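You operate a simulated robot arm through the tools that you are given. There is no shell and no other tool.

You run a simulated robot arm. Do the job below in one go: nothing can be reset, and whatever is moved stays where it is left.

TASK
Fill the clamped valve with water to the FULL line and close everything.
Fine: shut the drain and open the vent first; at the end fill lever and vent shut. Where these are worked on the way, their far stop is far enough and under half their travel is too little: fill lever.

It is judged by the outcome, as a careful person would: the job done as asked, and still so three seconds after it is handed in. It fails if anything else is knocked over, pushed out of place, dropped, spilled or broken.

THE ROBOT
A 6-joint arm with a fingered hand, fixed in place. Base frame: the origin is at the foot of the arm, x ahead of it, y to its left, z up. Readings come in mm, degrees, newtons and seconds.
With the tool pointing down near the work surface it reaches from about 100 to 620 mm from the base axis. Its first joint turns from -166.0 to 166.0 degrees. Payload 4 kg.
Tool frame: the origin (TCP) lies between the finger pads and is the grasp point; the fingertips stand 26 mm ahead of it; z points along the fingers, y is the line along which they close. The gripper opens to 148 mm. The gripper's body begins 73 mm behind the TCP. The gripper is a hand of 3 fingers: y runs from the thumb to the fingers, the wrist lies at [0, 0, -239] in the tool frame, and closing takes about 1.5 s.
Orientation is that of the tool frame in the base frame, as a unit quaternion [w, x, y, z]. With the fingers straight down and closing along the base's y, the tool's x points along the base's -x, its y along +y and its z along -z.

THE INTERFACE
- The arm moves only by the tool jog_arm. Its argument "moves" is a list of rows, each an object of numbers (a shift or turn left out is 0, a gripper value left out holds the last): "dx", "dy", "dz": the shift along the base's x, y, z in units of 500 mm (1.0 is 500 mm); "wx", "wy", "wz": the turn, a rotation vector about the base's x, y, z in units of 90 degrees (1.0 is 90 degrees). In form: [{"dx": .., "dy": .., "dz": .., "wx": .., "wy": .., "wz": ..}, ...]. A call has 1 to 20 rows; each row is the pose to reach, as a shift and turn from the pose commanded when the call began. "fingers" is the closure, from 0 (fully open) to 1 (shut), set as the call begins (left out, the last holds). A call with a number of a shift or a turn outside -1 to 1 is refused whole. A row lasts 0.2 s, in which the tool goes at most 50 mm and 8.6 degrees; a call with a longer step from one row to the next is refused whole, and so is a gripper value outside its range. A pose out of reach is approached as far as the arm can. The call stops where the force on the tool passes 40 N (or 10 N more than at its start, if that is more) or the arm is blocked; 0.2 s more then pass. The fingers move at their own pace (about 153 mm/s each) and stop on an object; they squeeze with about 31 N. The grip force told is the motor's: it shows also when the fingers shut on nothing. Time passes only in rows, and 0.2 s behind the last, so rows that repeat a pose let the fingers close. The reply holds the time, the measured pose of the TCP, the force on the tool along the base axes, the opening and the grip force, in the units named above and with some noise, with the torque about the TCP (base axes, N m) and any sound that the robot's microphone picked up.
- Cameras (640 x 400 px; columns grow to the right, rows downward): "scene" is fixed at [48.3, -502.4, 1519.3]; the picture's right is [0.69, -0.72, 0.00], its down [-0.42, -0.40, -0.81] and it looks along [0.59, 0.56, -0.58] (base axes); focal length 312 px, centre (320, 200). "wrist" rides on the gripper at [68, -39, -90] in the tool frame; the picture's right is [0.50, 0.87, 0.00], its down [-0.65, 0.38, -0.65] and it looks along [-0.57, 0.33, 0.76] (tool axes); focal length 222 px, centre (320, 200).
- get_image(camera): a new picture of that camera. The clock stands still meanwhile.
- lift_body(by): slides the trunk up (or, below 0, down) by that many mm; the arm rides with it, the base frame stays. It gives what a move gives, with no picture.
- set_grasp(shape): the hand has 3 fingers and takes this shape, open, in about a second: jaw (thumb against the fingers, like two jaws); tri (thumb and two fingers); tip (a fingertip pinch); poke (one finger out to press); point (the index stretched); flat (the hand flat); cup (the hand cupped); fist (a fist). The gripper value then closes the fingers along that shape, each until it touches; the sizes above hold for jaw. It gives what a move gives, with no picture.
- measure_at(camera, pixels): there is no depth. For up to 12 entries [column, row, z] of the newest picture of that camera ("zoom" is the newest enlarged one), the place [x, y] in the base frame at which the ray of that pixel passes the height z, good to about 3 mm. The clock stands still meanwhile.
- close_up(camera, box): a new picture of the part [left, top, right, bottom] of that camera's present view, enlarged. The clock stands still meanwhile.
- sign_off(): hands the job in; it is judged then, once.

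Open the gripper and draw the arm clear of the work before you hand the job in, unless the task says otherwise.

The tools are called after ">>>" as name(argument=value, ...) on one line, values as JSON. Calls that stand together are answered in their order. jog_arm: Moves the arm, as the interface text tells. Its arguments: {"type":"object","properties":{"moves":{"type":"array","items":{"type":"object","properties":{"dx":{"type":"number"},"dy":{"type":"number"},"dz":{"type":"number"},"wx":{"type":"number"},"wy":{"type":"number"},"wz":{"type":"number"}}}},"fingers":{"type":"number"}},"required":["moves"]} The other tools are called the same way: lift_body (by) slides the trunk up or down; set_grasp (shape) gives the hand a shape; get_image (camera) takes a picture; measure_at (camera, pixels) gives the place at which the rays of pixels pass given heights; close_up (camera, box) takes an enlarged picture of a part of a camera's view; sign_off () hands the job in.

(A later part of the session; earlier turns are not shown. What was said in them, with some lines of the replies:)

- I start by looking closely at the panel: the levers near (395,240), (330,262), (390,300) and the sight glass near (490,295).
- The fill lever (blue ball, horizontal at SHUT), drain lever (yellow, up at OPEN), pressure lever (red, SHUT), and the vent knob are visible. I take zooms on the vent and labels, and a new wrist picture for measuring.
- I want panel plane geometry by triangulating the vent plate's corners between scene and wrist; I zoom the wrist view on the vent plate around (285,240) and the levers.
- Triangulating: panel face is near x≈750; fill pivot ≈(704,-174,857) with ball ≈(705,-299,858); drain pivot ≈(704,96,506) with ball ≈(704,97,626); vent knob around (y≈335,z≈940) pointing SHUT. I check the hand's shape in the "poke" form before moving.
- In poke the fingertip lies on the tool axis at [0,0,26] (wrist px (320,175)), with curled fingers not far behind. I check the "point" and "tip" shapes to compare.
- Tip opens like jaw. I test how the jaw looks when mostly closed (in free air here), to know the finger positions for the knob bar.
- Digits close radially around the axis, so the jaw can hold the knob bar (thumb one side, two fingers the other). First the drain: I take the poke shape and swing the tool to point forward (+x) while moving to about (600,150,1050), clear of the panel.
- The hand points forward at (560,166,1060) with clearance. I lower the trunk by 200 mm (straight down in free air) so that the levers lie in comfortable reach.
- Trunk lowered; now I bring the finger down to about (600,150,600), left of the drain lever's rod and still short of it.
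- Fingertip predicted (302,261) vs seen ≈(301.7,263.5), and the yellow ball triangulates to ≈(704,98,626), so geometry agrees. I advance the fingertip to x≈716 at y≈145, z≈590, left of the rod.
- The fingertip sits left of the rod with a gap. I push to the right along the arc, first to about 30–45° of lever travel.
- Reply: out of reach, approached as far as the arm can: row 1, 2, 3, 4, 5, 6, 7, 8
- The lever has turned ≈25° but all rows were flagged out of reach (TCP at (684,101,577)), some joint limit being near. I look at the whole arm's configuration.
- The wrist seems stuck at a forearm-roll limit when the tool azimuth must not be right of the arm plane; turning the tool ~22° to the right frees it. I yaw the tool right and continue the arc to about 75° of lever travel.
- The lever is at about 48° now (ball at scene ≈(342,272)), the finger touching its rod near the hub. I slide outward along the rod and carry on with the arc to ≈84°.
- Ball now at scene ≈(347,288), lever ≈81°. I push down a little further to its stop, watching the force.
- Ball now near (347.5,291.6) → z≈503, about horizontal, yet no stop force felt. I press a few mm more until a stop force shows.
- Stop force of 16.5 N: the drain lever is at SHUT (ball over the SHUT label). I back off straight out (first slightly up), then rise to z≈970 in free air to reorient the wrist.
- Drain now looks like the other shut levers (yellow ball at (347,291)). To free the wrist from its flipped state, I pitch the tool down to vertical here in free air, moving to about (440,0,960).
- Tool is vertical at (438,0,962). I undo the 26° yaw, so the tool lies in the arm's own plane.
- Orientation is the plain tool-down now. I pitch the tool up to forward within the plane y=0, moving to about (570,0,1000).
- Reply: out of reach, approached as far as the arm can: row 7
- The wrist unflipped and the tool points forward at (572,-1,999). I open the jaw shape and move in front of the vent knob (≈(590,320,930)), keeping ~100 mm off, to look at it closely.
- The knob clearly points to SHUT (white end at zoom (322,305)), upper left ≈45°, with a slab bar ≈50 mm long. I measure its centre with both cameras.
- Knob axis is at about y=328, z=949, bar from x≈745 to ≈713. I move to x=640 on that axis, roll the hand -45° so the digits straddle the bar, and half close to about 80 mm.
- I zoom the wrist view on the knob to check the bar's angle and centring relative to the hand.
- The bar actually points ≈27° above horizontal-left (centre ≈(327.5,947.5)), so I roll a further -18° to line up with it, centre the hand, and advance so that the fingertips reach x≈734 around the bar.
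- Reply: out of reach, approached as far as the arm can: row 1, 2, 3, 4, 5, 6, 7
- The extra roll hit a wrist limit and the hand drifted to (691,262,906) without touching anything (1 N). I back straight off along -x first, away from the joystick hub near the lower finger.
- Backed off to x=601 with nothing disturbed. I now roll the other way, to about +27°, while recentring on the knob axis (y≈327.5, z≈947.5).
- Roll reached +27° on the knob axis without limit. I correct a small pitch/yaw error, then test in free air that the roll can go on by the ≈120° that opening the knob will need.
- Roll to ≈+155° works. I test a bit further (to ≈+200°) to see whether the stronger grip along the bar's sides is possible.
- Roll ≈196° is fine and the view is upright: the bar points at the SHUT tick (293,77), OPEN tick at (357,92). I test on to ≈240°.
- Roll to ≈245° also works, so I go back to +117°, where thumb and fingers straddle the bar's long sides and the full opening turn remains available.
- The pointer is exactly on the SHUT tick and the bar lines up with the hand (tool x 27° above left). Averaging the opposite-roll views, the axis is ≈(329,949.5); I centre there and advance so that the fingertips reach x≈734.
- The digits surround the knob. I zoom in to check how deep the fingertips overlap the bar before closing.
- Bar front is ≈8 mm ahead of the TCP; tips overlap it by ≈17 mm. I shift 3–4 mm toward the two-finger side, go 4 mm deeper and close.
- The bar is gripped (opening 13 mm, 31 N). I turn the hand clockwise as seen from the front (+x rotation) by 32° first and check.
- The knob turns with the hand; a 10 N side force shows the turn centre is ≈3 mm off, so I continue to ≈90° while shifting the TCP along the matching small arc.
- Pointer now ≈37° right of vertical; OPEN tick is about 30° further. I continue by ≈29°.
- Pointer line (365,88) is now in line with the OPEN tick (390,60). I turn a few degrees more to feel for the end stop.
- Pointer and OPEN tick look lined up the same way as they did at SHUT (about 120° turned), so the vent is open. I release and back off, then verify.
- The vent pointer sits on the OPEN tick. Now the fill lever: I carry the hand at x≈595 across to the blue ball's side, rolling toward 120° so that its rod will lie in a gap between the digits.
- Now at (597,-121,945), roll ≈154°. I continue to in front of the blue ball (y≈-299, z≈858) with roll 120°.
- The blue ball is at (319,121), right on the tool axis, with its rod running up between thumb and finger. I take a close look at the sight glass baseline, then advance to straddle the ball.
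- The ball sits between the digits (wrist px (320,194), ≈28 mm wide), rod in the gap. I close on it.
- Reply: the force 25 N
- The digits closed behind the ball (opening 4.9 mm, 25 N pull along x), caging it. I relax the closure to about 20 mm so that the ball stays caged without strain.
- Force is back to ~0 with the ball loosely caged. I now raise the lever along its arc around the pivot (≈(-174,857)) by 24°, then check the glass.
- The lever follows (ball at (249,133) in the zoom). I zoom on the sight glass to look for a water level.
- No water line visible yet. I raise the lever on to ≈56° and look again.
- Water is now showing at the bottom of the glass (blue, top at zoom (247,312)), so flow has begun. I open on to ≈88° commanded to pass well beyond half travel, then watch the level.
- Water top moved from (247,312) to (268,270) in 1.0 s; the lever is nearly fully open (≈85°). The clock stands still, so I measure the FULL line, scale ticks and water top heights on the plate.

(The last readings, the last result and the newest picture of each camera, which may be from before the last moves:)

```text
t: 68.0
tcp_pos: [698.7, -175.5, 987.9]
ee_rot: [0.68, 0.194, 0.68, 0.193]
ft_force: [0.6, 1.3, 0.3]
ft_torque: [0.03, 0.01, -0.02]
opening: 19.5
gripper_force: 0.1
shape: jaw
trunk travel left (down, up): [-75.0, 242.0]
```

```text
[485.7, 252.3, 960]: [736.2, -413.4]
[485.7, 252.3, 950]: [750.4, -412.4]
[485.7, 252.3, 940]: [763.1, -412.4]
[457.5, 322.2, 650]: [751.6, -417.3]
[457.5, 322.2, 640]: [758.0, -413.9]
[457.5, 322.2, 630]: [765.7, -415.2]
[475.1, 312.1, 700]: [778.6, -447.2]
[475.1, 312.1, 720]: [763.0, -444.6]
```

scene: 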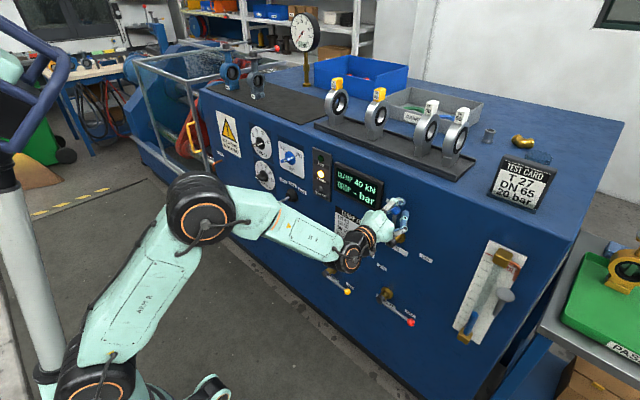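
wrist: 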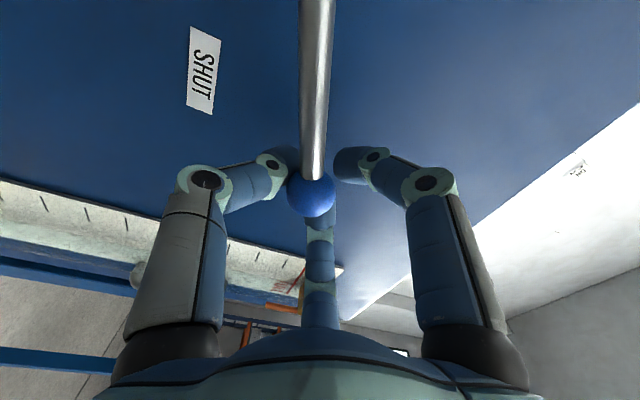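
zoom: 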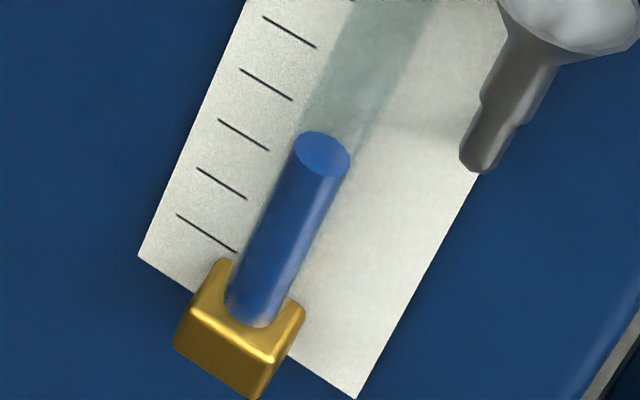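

Heights: FULL ≈949 on the plate, ticks every 30 mm down to ≈649; water top now ≈750. The rate is about 40 mm/s, so I wait 1 s at this opening and look again.

>>> jog_arm(moves=[{"dx": 0}, {"dx": 0}, {"dx": 0}, {"dx": 0}])

>>> close_up(camera="scene", box=[450, 235, 530, 350])

```text
t: 69.0
tcp_pos: [699.3, -175.7, 986.3]
ee_rot: [0.68, 0.195, 0.68, 0.193]
ft_force: [0.7, 1.1, 0.2]
ft_torque: [-0.03, 0.01, -0.01]
opening: 19.2
gripper_force: 0.1
shape: jaw
trunk travel left (down, up): [-75.0, 242.0]
```

```text
3.48 times, centred on (490, 292) of scene
```

zoom: 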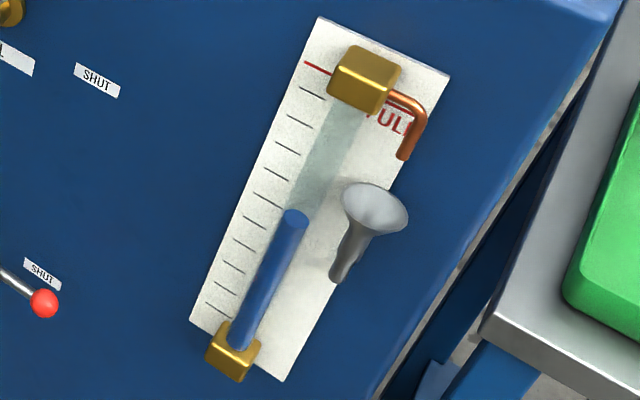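

Water top is at (295,213), rising ≈57 px/s toward FULL (≈100 on the tube). I now throttle: bring the lever back to ≈40° and check the level and the flow.

>>> jog_arm(moves=[{"dy": -0.0348, "dz": -0.0036, "wx": 0.0889}, {"dy": -0.0688, "dz": -0.012, "wx": 0.1778}, {"dy": -0.1012, "dz": -0.0252, "wx": 0.2667}, {"dy": -0.1316, "dz": -0.0428, "wx": 0.3556}, {"dy": -0.1592, "dz": -0.0642, "wx": 0.4444}, {"dy": -0.1834, "dz": -0.0894, "wx": 0.5333}])

>>> close_up(camera="scene", box=[450, 235, 530, 350])

>>> get_image(camera="wrist")

>>> close_up(camera="scene", box=[360, 190, 460, 290])

```text
t: 70.4
tcp_pos: [699.5, -266.7, 939.3]
ee_rot: [0.542, 0.456, 0.541, 0.453]
ft_force: [2.0, 0.1, -0.3]
ft_torque: [-0.02, 0.01, 0.0]
opening: 19.0
gripper_force: 0.0
shape: jaw
trunk travel left (down, up): [-75.0, 242.0]
```

```text
3.48 times, centred on (490, 292) of scene
```

zoom: 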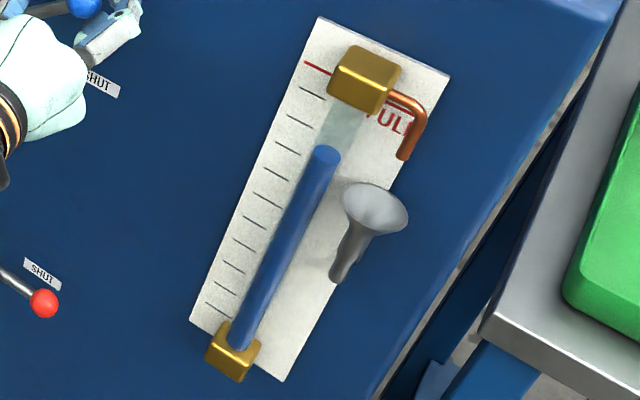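

```text
taken
```

wrist: 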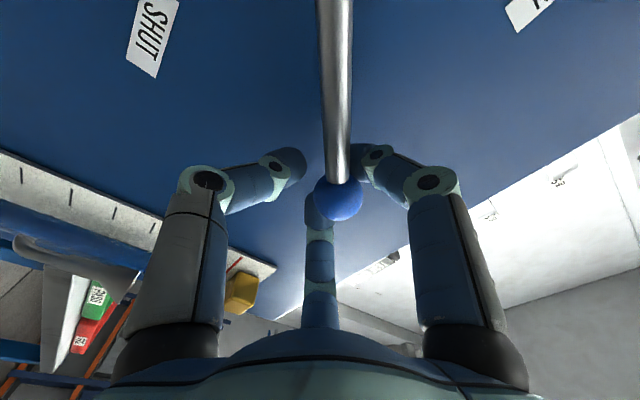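

```text
4.00 times, centred on (410, 240) of scene
```

zoom: 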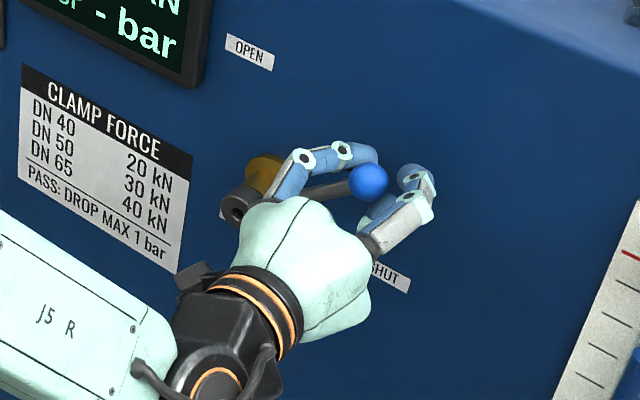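

Level top is now at zoom (326,152), lever ≈44° and flow reduced. With the clock still, I measure the water top's height (tube axis taken at x≈735).

>>> close_up(camera="scene", box=[470, 240, 520, 290])

>>> get_image(camera="scene")

>>> measure_at(camera="scene", pixels=[[491.7, 278.2, 860], [491.7, 278.2, 870], [491.7, 278.2, 880], [491.7, 278.2, 890], [491.7, 278.2, 900], [497.5, 266.5, 930], [497.5, 266.5, 940], [497.5, 266.5, 950]])

```text
8.00 times, centred on (495, 265) of scene
```

zoom: 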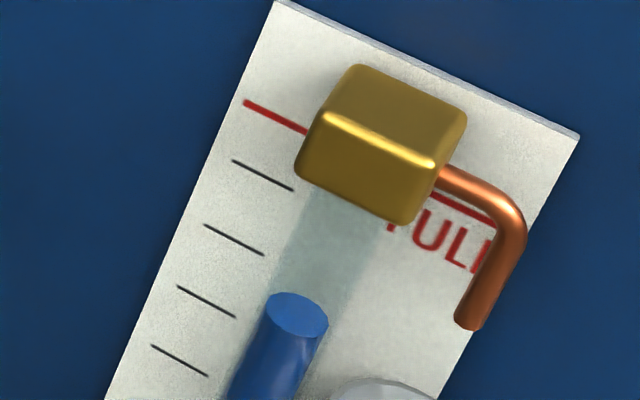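

```text
taken
```

scene: 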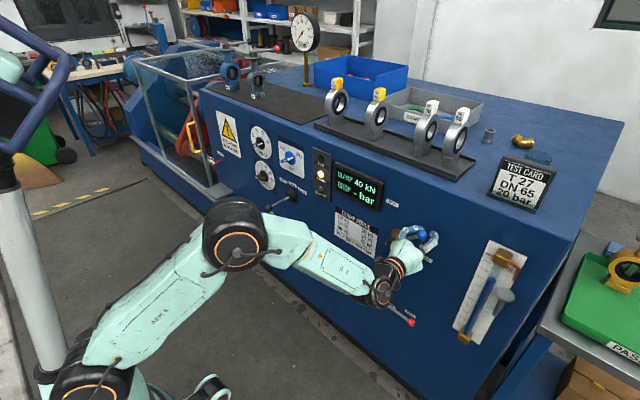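

```text
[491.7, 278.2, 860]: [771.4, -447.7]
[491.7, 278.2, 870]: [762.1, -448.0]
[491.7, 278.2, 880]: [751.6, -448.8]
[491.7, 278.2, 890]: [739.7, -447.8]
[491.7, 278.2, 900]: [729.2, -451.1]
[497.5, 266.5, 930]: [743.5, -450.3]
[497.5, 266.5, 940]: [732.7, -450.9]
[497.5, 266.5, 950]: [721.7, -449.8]
```

Water top ≈890 mm, FULL at ≈949, so ≈59 mm remain. I wait one row (0.4 s) at this opening to measure the throttled flow.

>>> jog_arm(moves=[{"dx": 0}])

>>> close_up(camera="scene", box=[470, 240, 520, 290])

```text
t: 70.8
tcp_pos: [699.2, -267.6, 940.1]
ee_rot: [0.541, 0.456, 0.542, 0.453]
ft_force: [2.2, 0.6, 0.4]
ft_torque: [-0.03, 0.03, -0.01]
opening: 19.2
gripper_force: 0.1
shape: jaw
trunk travel left (down, up): [-75.0, 242.0]
```

```text
8.00 times, centred on (495, 265) of scene
```

zoom: 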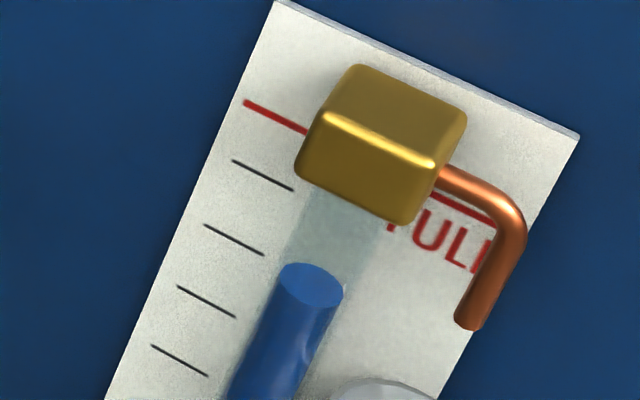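

Flow at this opening is ≈31 mm/s; ≈46 mm remain. I wait 0.6 s more, then throttle further.

>>> jog_arm(moves=[{"dx": 0}, {"dx": 0}])

>>> close_up(camera="scene", box=[470, 240, 520, 290])

```text
t: 71.4
tcp_pos: [697.6, -267.0, 938.8]
ee_rot: [0.543, 0.455, 0.542, 0.453]
ft_force: [1.5, 1.3, 0.1]
ft_torque: [0.0, 0.03, -0.04]
opening: 19.3
gripper_force: 0.1
shape: jaw
trunk travel left (down, up): [-75.0, 242.0]
```

```text
8.00 times, centred on (495, 265) of scene
```

zoom: 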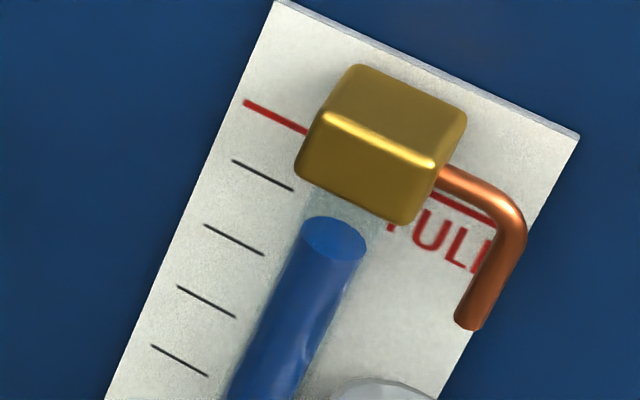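

Water top center (335,240); ≈24 mm remain to FULL (≈v 188 in this zoom). I throttle the lever down to ≈24° (command 20°) and look with both cameras.

>>> jog_arm(moves=[{"dy": -0.0176, "dz": -0.0236, "wx": 0.0744}, {"dy": -0.032, "dz": -0.0486, "wx": 0.1478}, {"dy": -0.0436, "dz": -0.0756, "wx": 0.2222}])

>>> close_up(camera="scene", box=[470, 240, 520, 290])

>>> get_image(camera="wrist")

```text
t: 72.2
tcp_pos: [698.1, -290.1, 902.5]
ee_rot: [0.454, 0.543, 0.455, 0.54]
ft_force: [2.0, 1.1, -0.8]
ft_torque: [-0.01, 0.05, -0.05]
opening: 19.4
gripper_force: 0.1
shape: jaw
trunk travel left (down, up): [-75.0, 242.0]
```

```text
8.00 times, centred on (495, 265) of scene
```

zoom: 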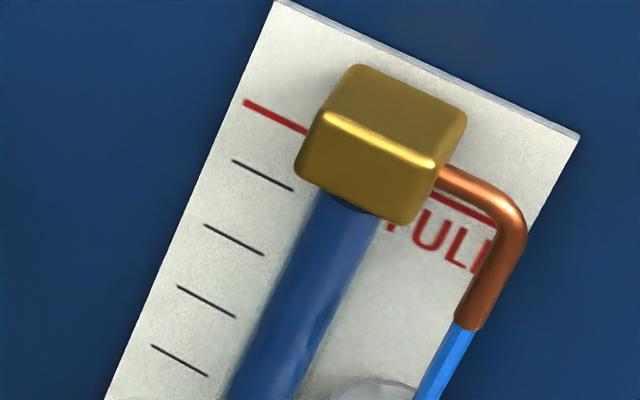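

```text
taken
```

wrist: 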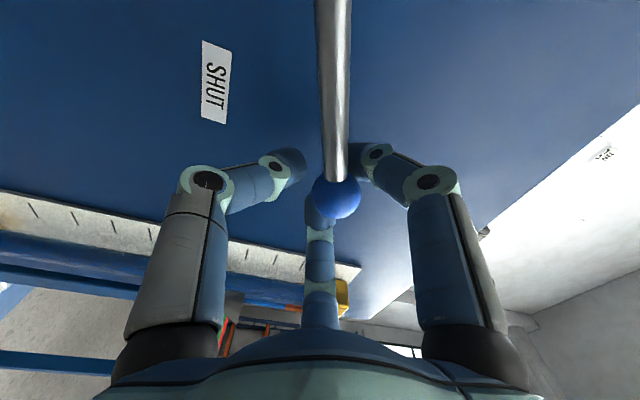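

A stream has started from the copper vent pipe into the funnel, meaning the level is at the top, so I shut the fill lever immediately, down to its stop.

>>> jog_arm(moves=[{"dy": -0.0127, "dz": -0.0508, "wx": 0.094}, {"dy": -0.0142, "dz": -0.1076, "wx": 0.188}])

>>> close_up(camera="scene", box=[450, 235, 530, 350])

>>> close_up(camera="scene", box=[370, 220, 470, 310])

>>> get_image(camera="wrist")

```text
t: 72.8
tcp_pos: [699.3, -295.1, 851.2]
ee_rot: [0.37, 0.603, 0.371, 0.601]
ft_force: [1.3, 0.6, 1.6]
ft_torque: [0.03, -0.03, -0.03]
opening: 19.7
gripper_force: 0.1
shape: jaw
trunk travel left (down, up): [-75.0, 242.0]
```

```text
3.48 times, centred on (490, 292) of scene
```

zoom: 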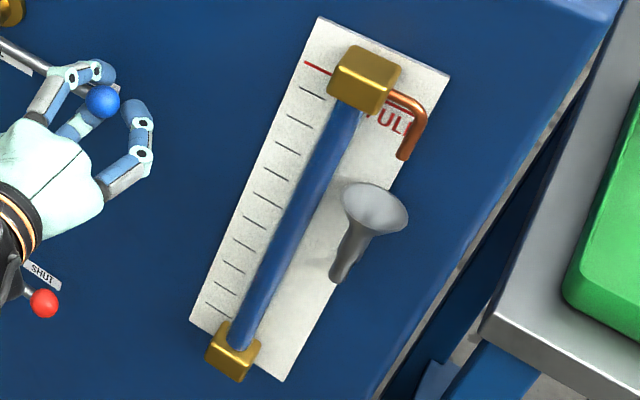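

```text
4.44 times, centred on (420, 265) of scene
```

zoom: 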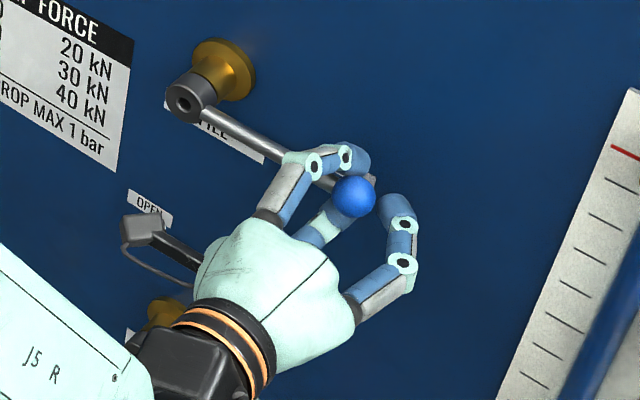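

```text
taken
```

wrist: 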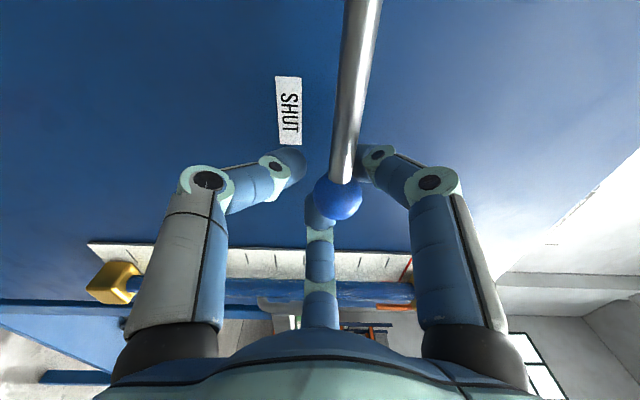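

The stream has stopped and the ball is back at its original SHUT pixel (353,197). I press 4 mm further to make sure of the stop, and look at the level from the wrist camera.

>>> jog_arm(moves=[{"dz": -0.008}, {"dz": -0.012}])

>>> close_up(camera="wrist", box=[240, 220, 440, 330])

>>> close_up(camera="scene", box=[470, 240, 520, 290])

```text
t: 73.4
tcp_pos: [698.0, -297.2, 844.8]
ee_rot: [0.37, 0.603, 0.37, 0.602]
ft_force: [2.5, 1.5, 3.1]
ft_torque: [0.0, -0.01, -0.01]
opening: 19.7
gripper_force: 0.0
shape: jaw
trunk travel left (down, up): [-75.0, 242.0]
```

```text
3.20 times, centred on (340, 275) of wrist
```

zoom: 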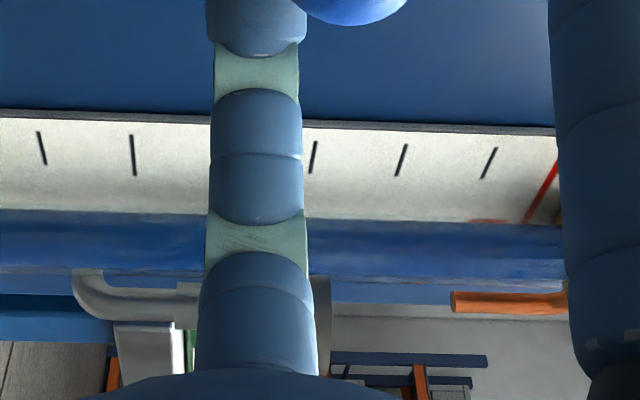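

```text
8.00 times, centred on (495, 265) of scene
```

zoom: 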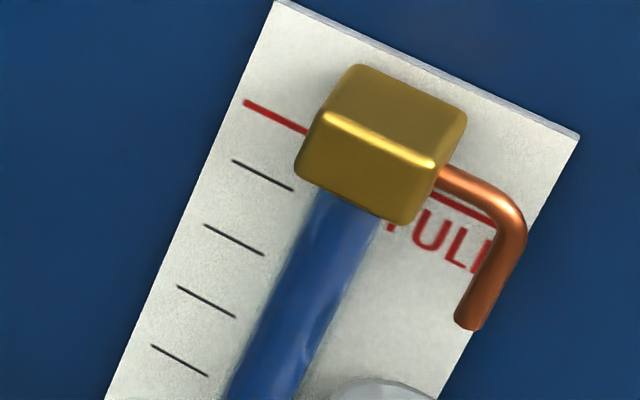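

Level stands at FULL under the brass block and no stream runs. Contact force is only 3 N, so I press a few mm more to confirm that the fill lever is at its stop.

>>> jog_arm(moves=[{"dz": -0.006}, {"dz": -0.012}])

>>> close_up(camera="scene", box=[370, 220, 470, 310])

>>> get_image(camera="wrist")

```text
t: 74.0
tcp_pos: [698.1, -296.5, 839.7]
ee_rot: [0.371, 0.602, 0.371, 0.602]
ft_force: [0.5, 0.8, 5.5]
ft_torque: [0.05, 0.0, 0.0]
opening: 20.2
gripper_force: 0.1
shape: jaw
trunk travel left (down, up): [-75.0, 242.0]
```

```text
4.44 times, centred on (420, 265) of scene
```

zoom: 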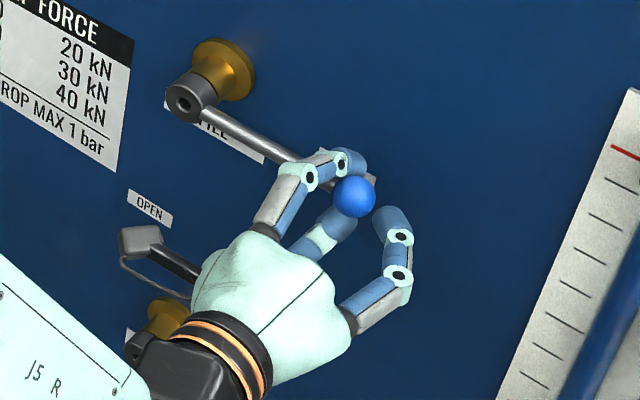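

```text
taken
```

wrist: 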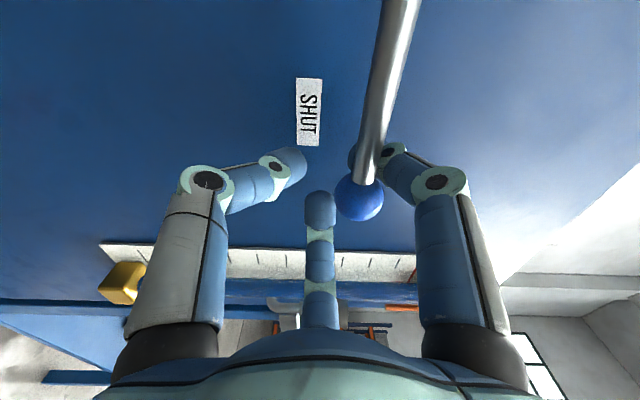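

The ball stays at (353,197) while the hand moved 10 mm, so the fill lever is at its shut stop. I recentre slightly, open the digits and back away.

>>> jog_arm(moves=[{"dz": 0.01}, {"dz": 0.022}])

>>> jog_arm(moves=[{"dx": 0}, {"dx": 0}, {"dx": 0}], fingers=0.4)

>>> jog_arm(moves=[{"dx": -0.05}, {"dx": -0.11}, {"dx": -0.17}, {"dx": -0.2}])

>>> close_up(camera="scene", box=[370, 200, 540, 350])

>>> get_image(camera="wrist")

```text
t: 74.6
tcp_pos: [698.7, -296.4, 846.7]
ee_rot: [0.369, 0.604, 0.372, 0.601]
ft_force: [3.6, 2.6, -1.8]
ft_torque: [-0.04, 0.04, -0.02]
opening: 19.3
gripper_force: 0.1
shape: jaw
trunk travel left (down, up): [-75.0, 242.0]
```

```text
t: 75.4
tcp_pos: [697.6, -297.0, 849.5]
ee_rot: [0.37, 0.603, 0.371, 0.601]
ft_force: [0.3, -0.2, -0.1]
ft_torque: [-0.04, 0.02, -0.02]
opening: 88.3
gripper_force: 0.0
shape: jaw
trunk travel left (down, up): [-75.0, 242.0]
```

```text
t: 76.4
tcp_pos: [598.2, -298.9, 850.4]
ee_rot: [0.37, 0.602, 0.371, 0.602]
ft_force: [0.6, -0.4, -0.2]
ft_torque: [-0.01, -0.03, -0.03]
opening: 88.2
gripper_force: 0.1
shape: jaw
trunk travel left (down, up): [-75.0, 242.0]
```

```text
2.67 times, centred on (455, 275) of scene
```

zoom: 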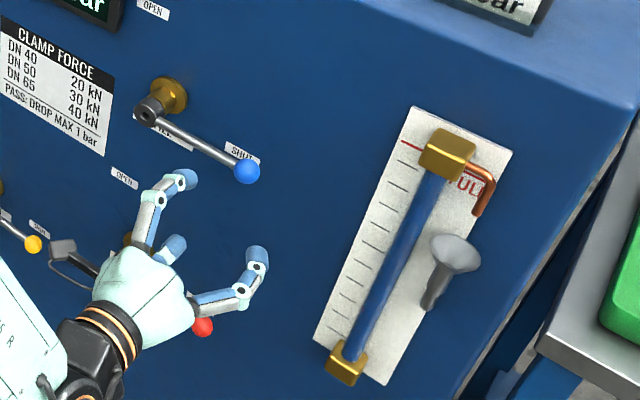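

```text
taken
```

wrist: 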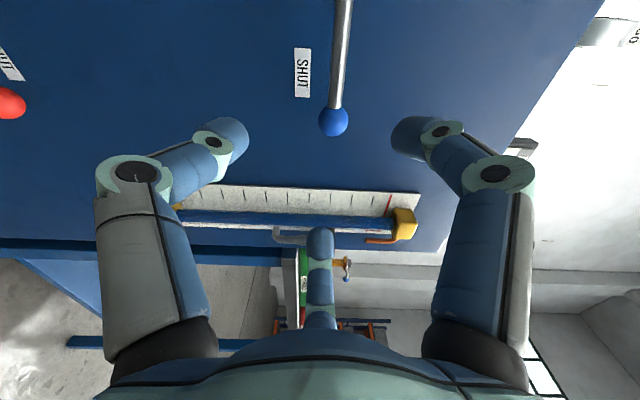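

Released cleanly; the lever stays at SHUT. I zoom with the wrist camera on the top of the gauge to check the level against the red line.

>>> close_up(camera="wrist", box=[350, 180, 440, 250])

>>> close_up(camera="scene", box=[475, 240, 515, 275])

```text
5.71 times, centred on (395, 215) of wrist
```

zoom: 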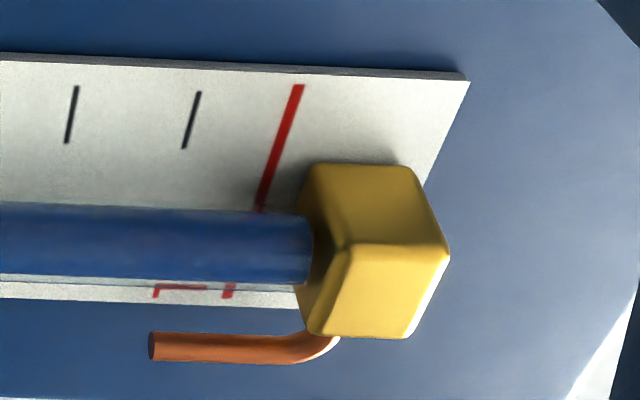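

```text
11.43 times, centred on (495, 258) of scene
```

zoom: 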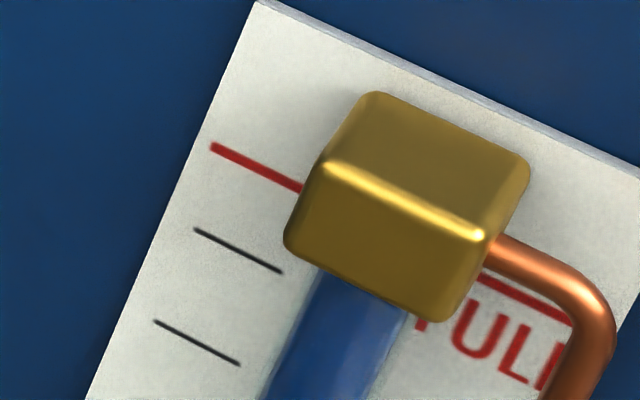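

The tube is filled right up to the brass block, at or a few mm above the red FULL line, fill is shut and nothing flows. Next the vent: I carry the hand back the way it came (x≈598), rolling toward 240° to match the knob's OPEN position.

>>> jog_arm(moves=[{"dy": 0.07, "dz": 0.04, "wx": 0.08}, {"dy": 0.14, "dz": 0.08, "wx": 0.16}, {"dy": 0.21, "dz": 0.12, "wx": 0.24}, {"dy": 0.28, "dz": 0.16, "wx": 0.32}, {"dy": 0.356, "dz": 0.197, "wx": 0.4}], fingers=0.46)

>>> jog_arm(moves=[{"dy": 0.064, "wx": 0.069}, {"dy": 0.128, "wx": 0.138}, {"dy": 0.192, "wx": 0.207}, {"dy": 0.256, "wx": 0.276}, {"dy": 0.32, "wx": 0.345}, {"dy": 0.384, "wx": 0.414}, {"dy": 0.448, "wx": 0.483}, {"dy": 0.512, "wx": 0.552}, {"dy": 0.576, "wx": 0.621}, {"dy": 0.64, "wx": 0.69}, {"dy": 0.704, "wx": 0.759}, {"dy": 0.768, "wx": 0.828}, {"dy": 0.832, "wx": 0.897}, {"dy": 0.9, "wx": 0.966}])

>>> get_image(camera="wrist")

>>> get_image(camera="scene")

```text
t: 77.6
tcp_pos: [599.4, -119.3, 948.6]
ee_rot: [0.166, 0.688, 0.166, 0.686]
ft_force: [0.0, 0.0, 1.5]
ft_torque: [-0.02, 0.01, 0.03]
opening: 80.5
gripper_force: 0.0
shape: jaw
trunk travel left (down, up): [-75.0, 242.0]
```

```text
t: 80.6
tcp_pos: [598.6, 332.9, 947.4]
ee_rot: [-0.353, 0.613, -0.351, 0.613]
ft_force: [-1.0, -0.1, -0.7]
ft_torque: [0.04, 0.0, 0.01]
opening: 80.4
gripper_force: 0.0
shape: jaw
trunk travel left (down, up): [-75.0, 242.0]
```

```text
taken
```

wrist: 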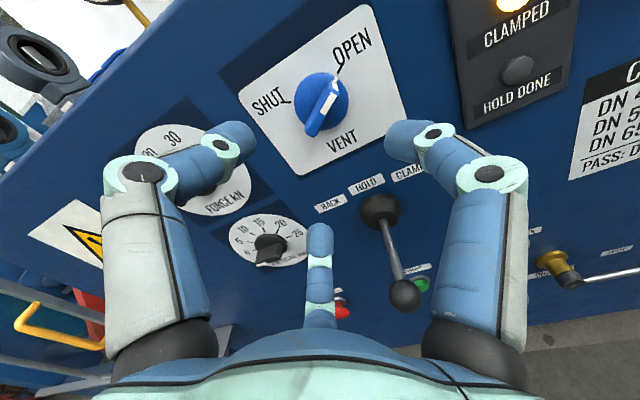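

```text
taken
```

scene: 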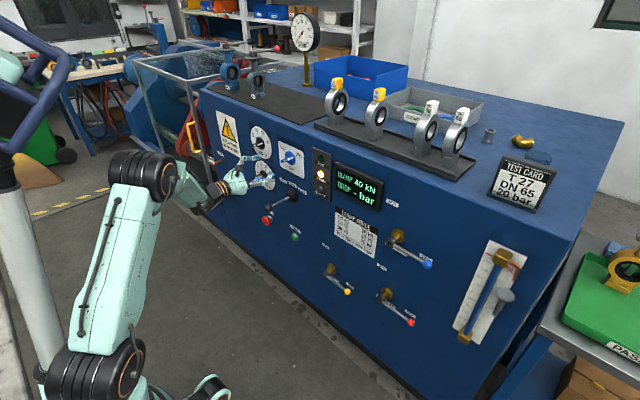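

Knob pointer at OPEN lines up with the hand again. I recentre to the earlier grip pose (y≈328.5, z≈945.5), advance to x≈712 and close on the bar.

>>> jog_arm(moves=[{"dx": 0.05, "dy": -0.0088, "dz": -0.004}, {"dx": 0.11, "dy": -0.0088, "dz": -0.004}, {"dx": 0.17, "dy": -0.0088, "dz": -0.004}, {"dx": 0.21, "dy": -0.0088, "dz": -0.004}, {"dx": 0.228, "dy": -0.0088, "dz": -0.004}])

>>> close_up(camera="wrist", box=[200, 90, 440, 270])

```text
t: 81.8
tcp_pos: [711.5, 326.2, 944.8]
ee_rot: [-0.354, 0.613, -0.352, 0.613]
ft_force: [-0.3, -0.5, 0.2]
ft_torque: [-0.02, -0.01, -0.03]
opening: 80.6
gripper_force: 0.1
shape: jaw
trunk travel left (down, up): [-75.0, 242.0]
```

```text
2.22 times, centred on (320, 180) of wrist
```

zoom: 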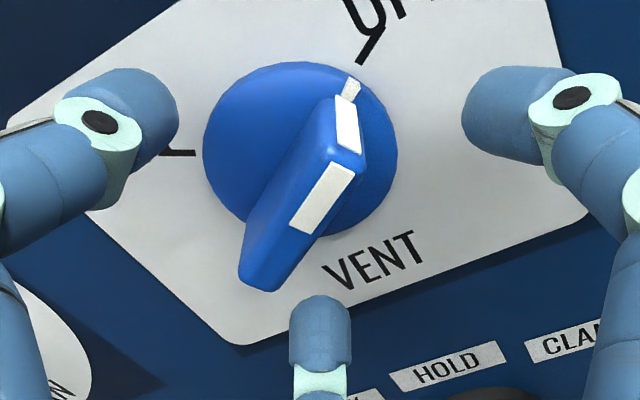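

The bar sits ≈4 mm to the left of its earlier gripped position in the picture, so I shift (+3,+1.5) mm in y,z and close.

>>> jog_arm(moves=[{"dx": 0.001, "dy": 0.006, "dz": 0.003}])

>>> jog_arm(moves=[{"dx": 0}, {"dx": 0}, {"dx": 0}, {"dx": 0}, {"dx": 0}, {"dx": 0}], fingers=1)

>>> close_up(camera="wrist", box=[200, 90, 440, 270])

```text
t: 82.2
tcp_pos: [713.1, 330.5, 946.6]
ee_rot: [-0.354, 0.613, -0.351, 0.613]
ft_force: [0.6, -0.1, 0.9]
ft_torque: [-0.01, -0.01, 0.01]
opening: 80.6
gripper_force: 0.1
shape: jaw
trunk travel left (down, up): [-75.0, 242.0]
```

```text
t: 83.6
tcp_pos: [712.5, 329.1, 945.2]
ee_rot: [-0.353, 0.613, -0.351, 0.613]
ft_force: [6.9, 0.6, 1.9]
ft_torque: [-0.02, -0.11, 0.01]
opening: 13.8
gripper_force: 30.8
shape: jaw
trunk travel left (down, up): [-75.0, 242.0]
```

```text
2.22 times, centred on (320, 180) of wrist
```

zoom: 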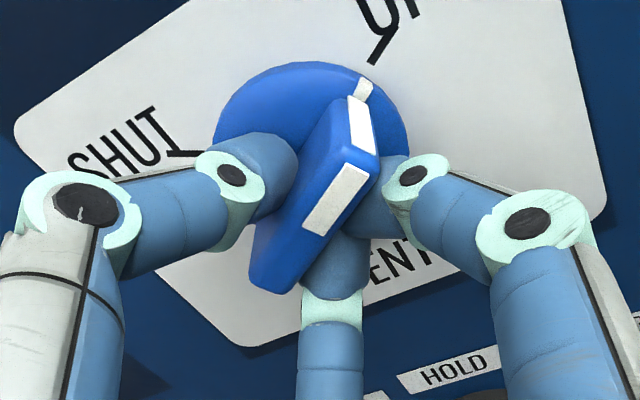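

Gripped as before (13.8 mm, 31 N). I turn back toward SHUT: first 56°, with the small centring shift.

>>> jog_arm(moves=[{"dy": -0.0008, "dz": 0.0006, "wx": -0.08}, {"dy": -0.0016, "dz": 0.0013, "wx": -0.17}, {"dy": -0.0024, "dz": 0.002, "wx": -0.26}, {"dy": -0.0032, "dz": 0.0027, "wx": -0.35}, {"dy": -0.0038, "dz": 0.0035, "wx": -0.44}, {"dy": -0.0042, "dz": 0.0044, "wx": -0.53}, {"dy": -0.0044, "dz": 0.0054, "wx": -0.62}])

>>> close_up(camera="wrist", box=[200, 90, 440, 270])

```text
t: 85.2
tcp_pos: [713.3, 327.1, 948.6]
ee_rot: [-0.024, 0.708, -0.024, 0.706]
ft_force: [3.5, -4.3, -1.7]
ft_torque: [0.02, 0.03, -0.03]
opening: 13.0
gripper_force: 31.1
shape: jaw
trunk travel left (down, up): [-75.0, 242.0]
```

```text
2.22 times, centred on (320, 180) of wrist
```

zoom: 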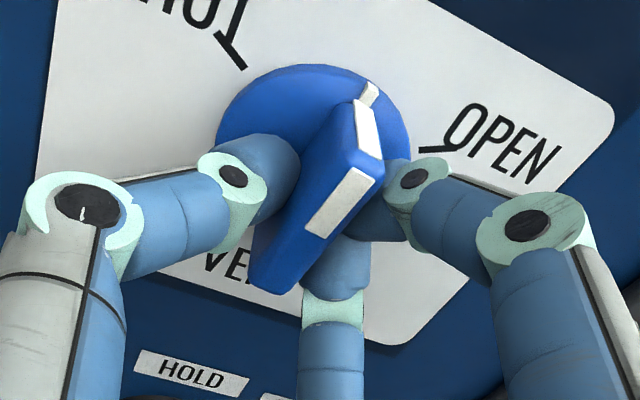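

The knob follows. I continue by another 56°.

>>> jog_arm(moves=[{"dy": -0.001, "dz": 0.001, "wx": -0.08}, {"dy": -0.0008, "dz": 0.002, "wx": -0.17}, {"dy": -0.0004, "dz": 0.003, "wx": -0.26}, {"dy": 0.0, "dz": 0.004, "wx": -0.35}, {"dy": 0.0006, "dz": 0.005, "wx": -0.44}, {"dy": 0.0014, "dz": 0.006, "wx": -0.53}, {"dy": 0.002, "dz": 0.0066, "wx": -0.62}])

>>> close_up(camera="wrist", box=[200, 90, 440, 270])

```text
t: 86.8
tcp_pos: [712.7, 327.0, 953.0]
ee_rot: [0.308, 0.637, 0.31, 0.635]
ft_force: [-2.1, -8.9, -2.7]
ft_torque: [-0.04, 0.09, -0.14]
opening: 13.2
gripper_force: 30.6
shape: jaw
trunk travel left (down, up): [-75.0, 242.0]
```

```text
2.22 times, centred on (320, 180) of wrist
```

zoom: 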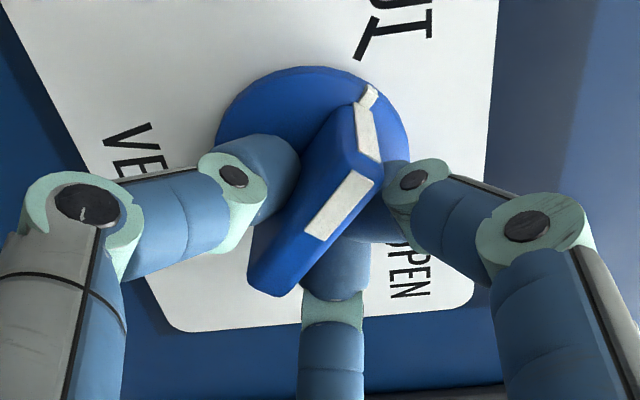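

Pointer (370,95) is ≈10° short of the SHUT tick (355,55 → in line at ≈(390,72)). I turn 11° more, to the original SHUT angle.

>>> jog_arm(moves=[{"dy": -0.001, "dz": 0.0, "wx": -0.06}, {"dy": -0.001, "dz": 0.0005, "wx": -0.12}])

>>> close_up(camera="wrist", box=[200, 90, 440, 270])

```text
t: 87.4
tcp_pos: [714.0, 326.6, 952.4]
ee_rot: [0.368, 0.604, 0.368, 0.603]
ft_force: [2.7, -4.0, -0.7]
ft_torque: [-0.04, 0.07, -0.08]
opening: 13.2
gripper_force: 31.1
shape: jaw
trunk travel left (down, up): [-75.0, 242.0]
```

```text
2.22 times, centred on (320, 180) of wrist
```

zoom: 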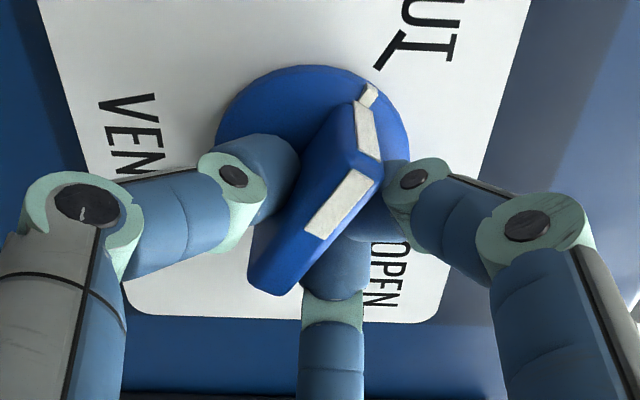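

The roll equals the original SHUT orientation; pointer is within ≈2° of the tick. I turn 4° more to bring it fully to its stop.

>>> jog_arm(moves=[{"dz": 0.0005, "wx": -0.03}, {"dz": 0.001, "wx": -0.05}])

>>> close_up(camera="wrist", box=[200, 90, 440, 270])

```text
t: 88.0
tcp_pos: [712.9, 326.9, 952.8]
ee_rot: [0.39, 0.59, 0.391, 0.588]
ft_force: [2.6, -0.9, -0.4]
ft_torque: [0.13, 0.06, 0.01]
opening: 13.1
gripper_force: 31.3
shape: jaw
trunk travel left (down, up): [-75.0, 242.0]
```

```text
2.22 times, centred on (320, 180) of wrist
```

zoom: 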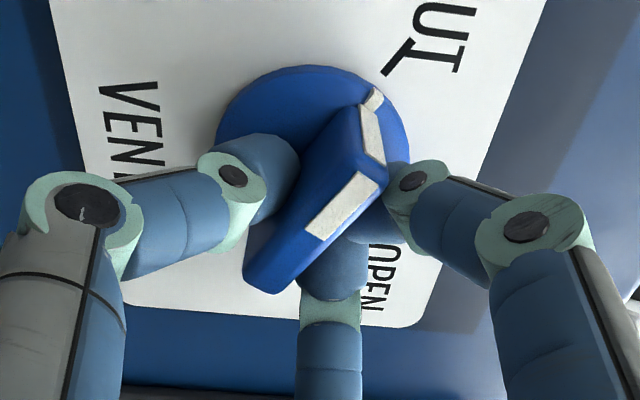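

A stop torque (0.13 N·m) shows and the pointer lines up with the SHUT tick: vent shut. I release and back off.

>>> jog_arm(moves=[{"dx": 0}, {"dx": 0}, {"dx": 0}, {"dx": 0}], fingers=0.4)

>>> jog_arm(moves=[{"dx": -0.05}, {"dx": -0.12}, {"dx": -0.2}, {"dx": -0.28}])

>>> close_up(camera="wrist", box=[250, 50, 390, 170])

>>> close_up(camera="scene", box=[250, 125, 330, 195])

>>> close_up(camera="scene", box=[450, 235, 530, 350])

```text
t: 89.0
tcp_pos: [712.6, 328.0, 953.7]
ee_rot: [0.39, 0.59, 0.392, 0.588]
ft_force: [0.4, 0.0, -0.8]
ft_torque: [0.01, 0.02, 0.0]
opening: 88.3
gripper_force: 0.0
shape: jaw
trunk travel left (down, up): [-75.0, 242.0]
```

```text
t: 90.0
tcp_pos: [572.5, 328.5, 954.3]
ee_rot: [0.39, 0.591, 0.391, 0.588]
ft_force: [-0.2, -0.2, 0.6]
ft_torque: [0.05, -0.03, 0.03]
opening: 88.2
gripper_force: 0.0
shape: jaw
trunk travel left (down, up): [-75.0, 242.0]
```

```text
3.33 times, centred on (320, 110) of wrist
```

zoom: 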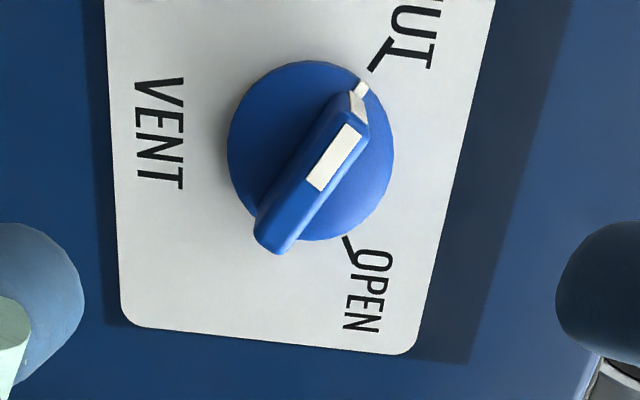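

```text
5.71 times, centred on (290, 160) of scene
```

zoom: 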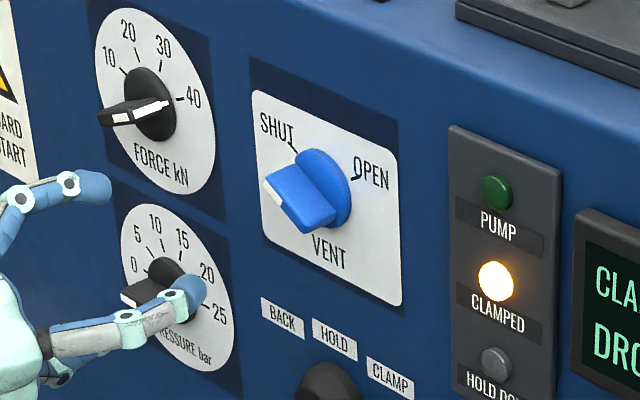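

```text
3.48 times, centred on (490, 292) of scene
```

zoom: 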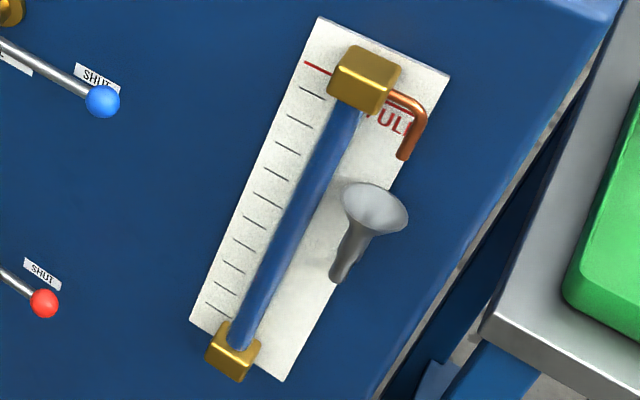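

Vent pointer is on SHUT exactly as at the start, the level is steady and no stream runs. I open the hand fully, draw further back, and take a last overall look.

>>> jog_arm(moves=[{"dx": -0.06, "dy": -0.02}, {"dx": -0.12, "dy": -0.06, "dz": 0.02}, {"dx": -0.14, "dy": -0.1, "dz": 0.04}], fingers=0)

>>> get_image(camera="scene")

>>> close_up(camera="scene", box=[280, 190, 460, 340])

>>> close_up(camera="scene", box=[470, 240, 520, 290])

```text
t: 90.8
tcp_pos: [502.7, 277.6, 974.4]
ee_rot: [0.39, 0.59, 0.391, 0.589]
ft_force: [-0.5, -0.9, 0.3]
ft_torque: [0.01, -0.03, -0.02]
opening: 148.0
gripper_force: 0.0
shape: jaw
trunk travel left (down, up): [-75.0, 242.0]
```

```text
taken
```

scene: 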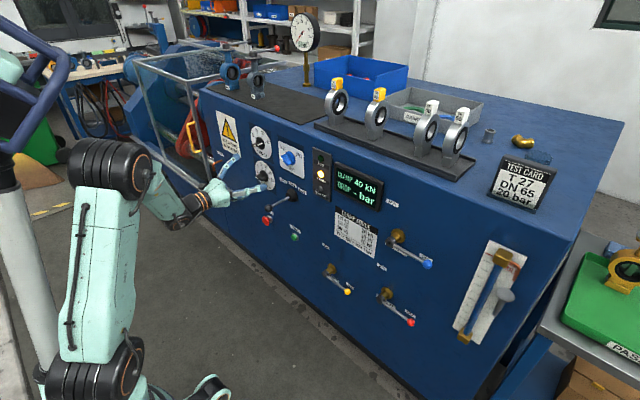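

```text
2.67 times, centred on (370, 265) of scene
```

zoom: 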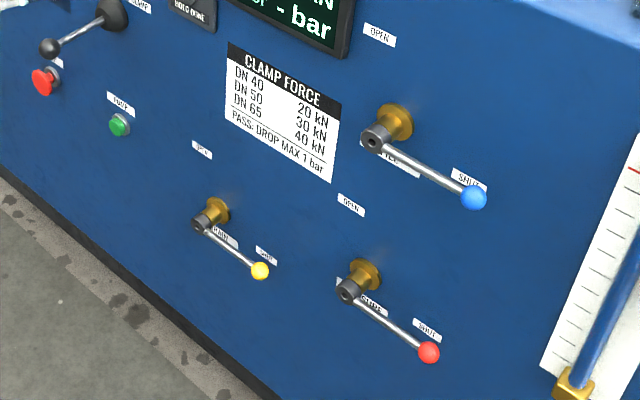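

```text
8.00 times, centred on (495, 265) of scene
```

zoom: 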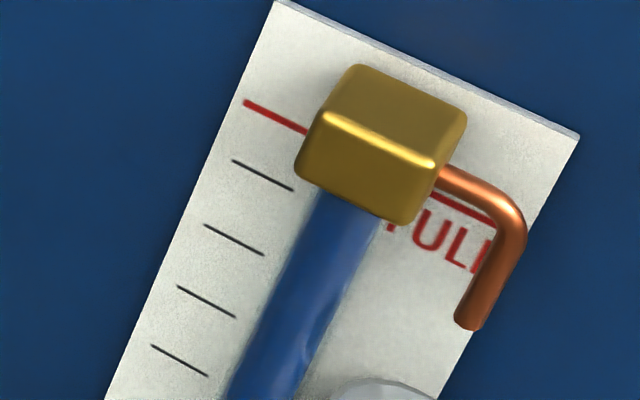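

All three levers and the vent stand at SHUT, the water holds at the FULL mark, nothing is flowing, and the open hand is clear of the panel. I hand the job in.

>>> sign_off()

```text
The job is handed in.
```

The valve is filled and the fill lever, drain lever and vent are all shut. The level ended slightly high: it is hidden behind the brass block at the top of the gauge, and I put it at least 3 to 6 mm above the FULL line.

- **Before filling:** I shut the drain to its stop, then turned the vent knob until its pointer lined up with OPEN. I felt no end stop there.
- **Filling:** I opened the fill lever to about 85°, well past half travel, then throttled it back as the level rose. Just before I shut it, a short stream of water ran out of the copper vent pipe into the funnel. I saw none land elsewhere, and it stopped once the lever was shut.
- **Afterwards:** I pressed the fill lever to its shut stop and turned the vent back to SHUT against its stop. About 18 seconds after the fill was shut, the tube was still full to the block and nothing was flowing.

I did not drain any water to trim the level, because that meant reopening the drain. I disturbed nothing else, and left the hand open and clear of the panel.
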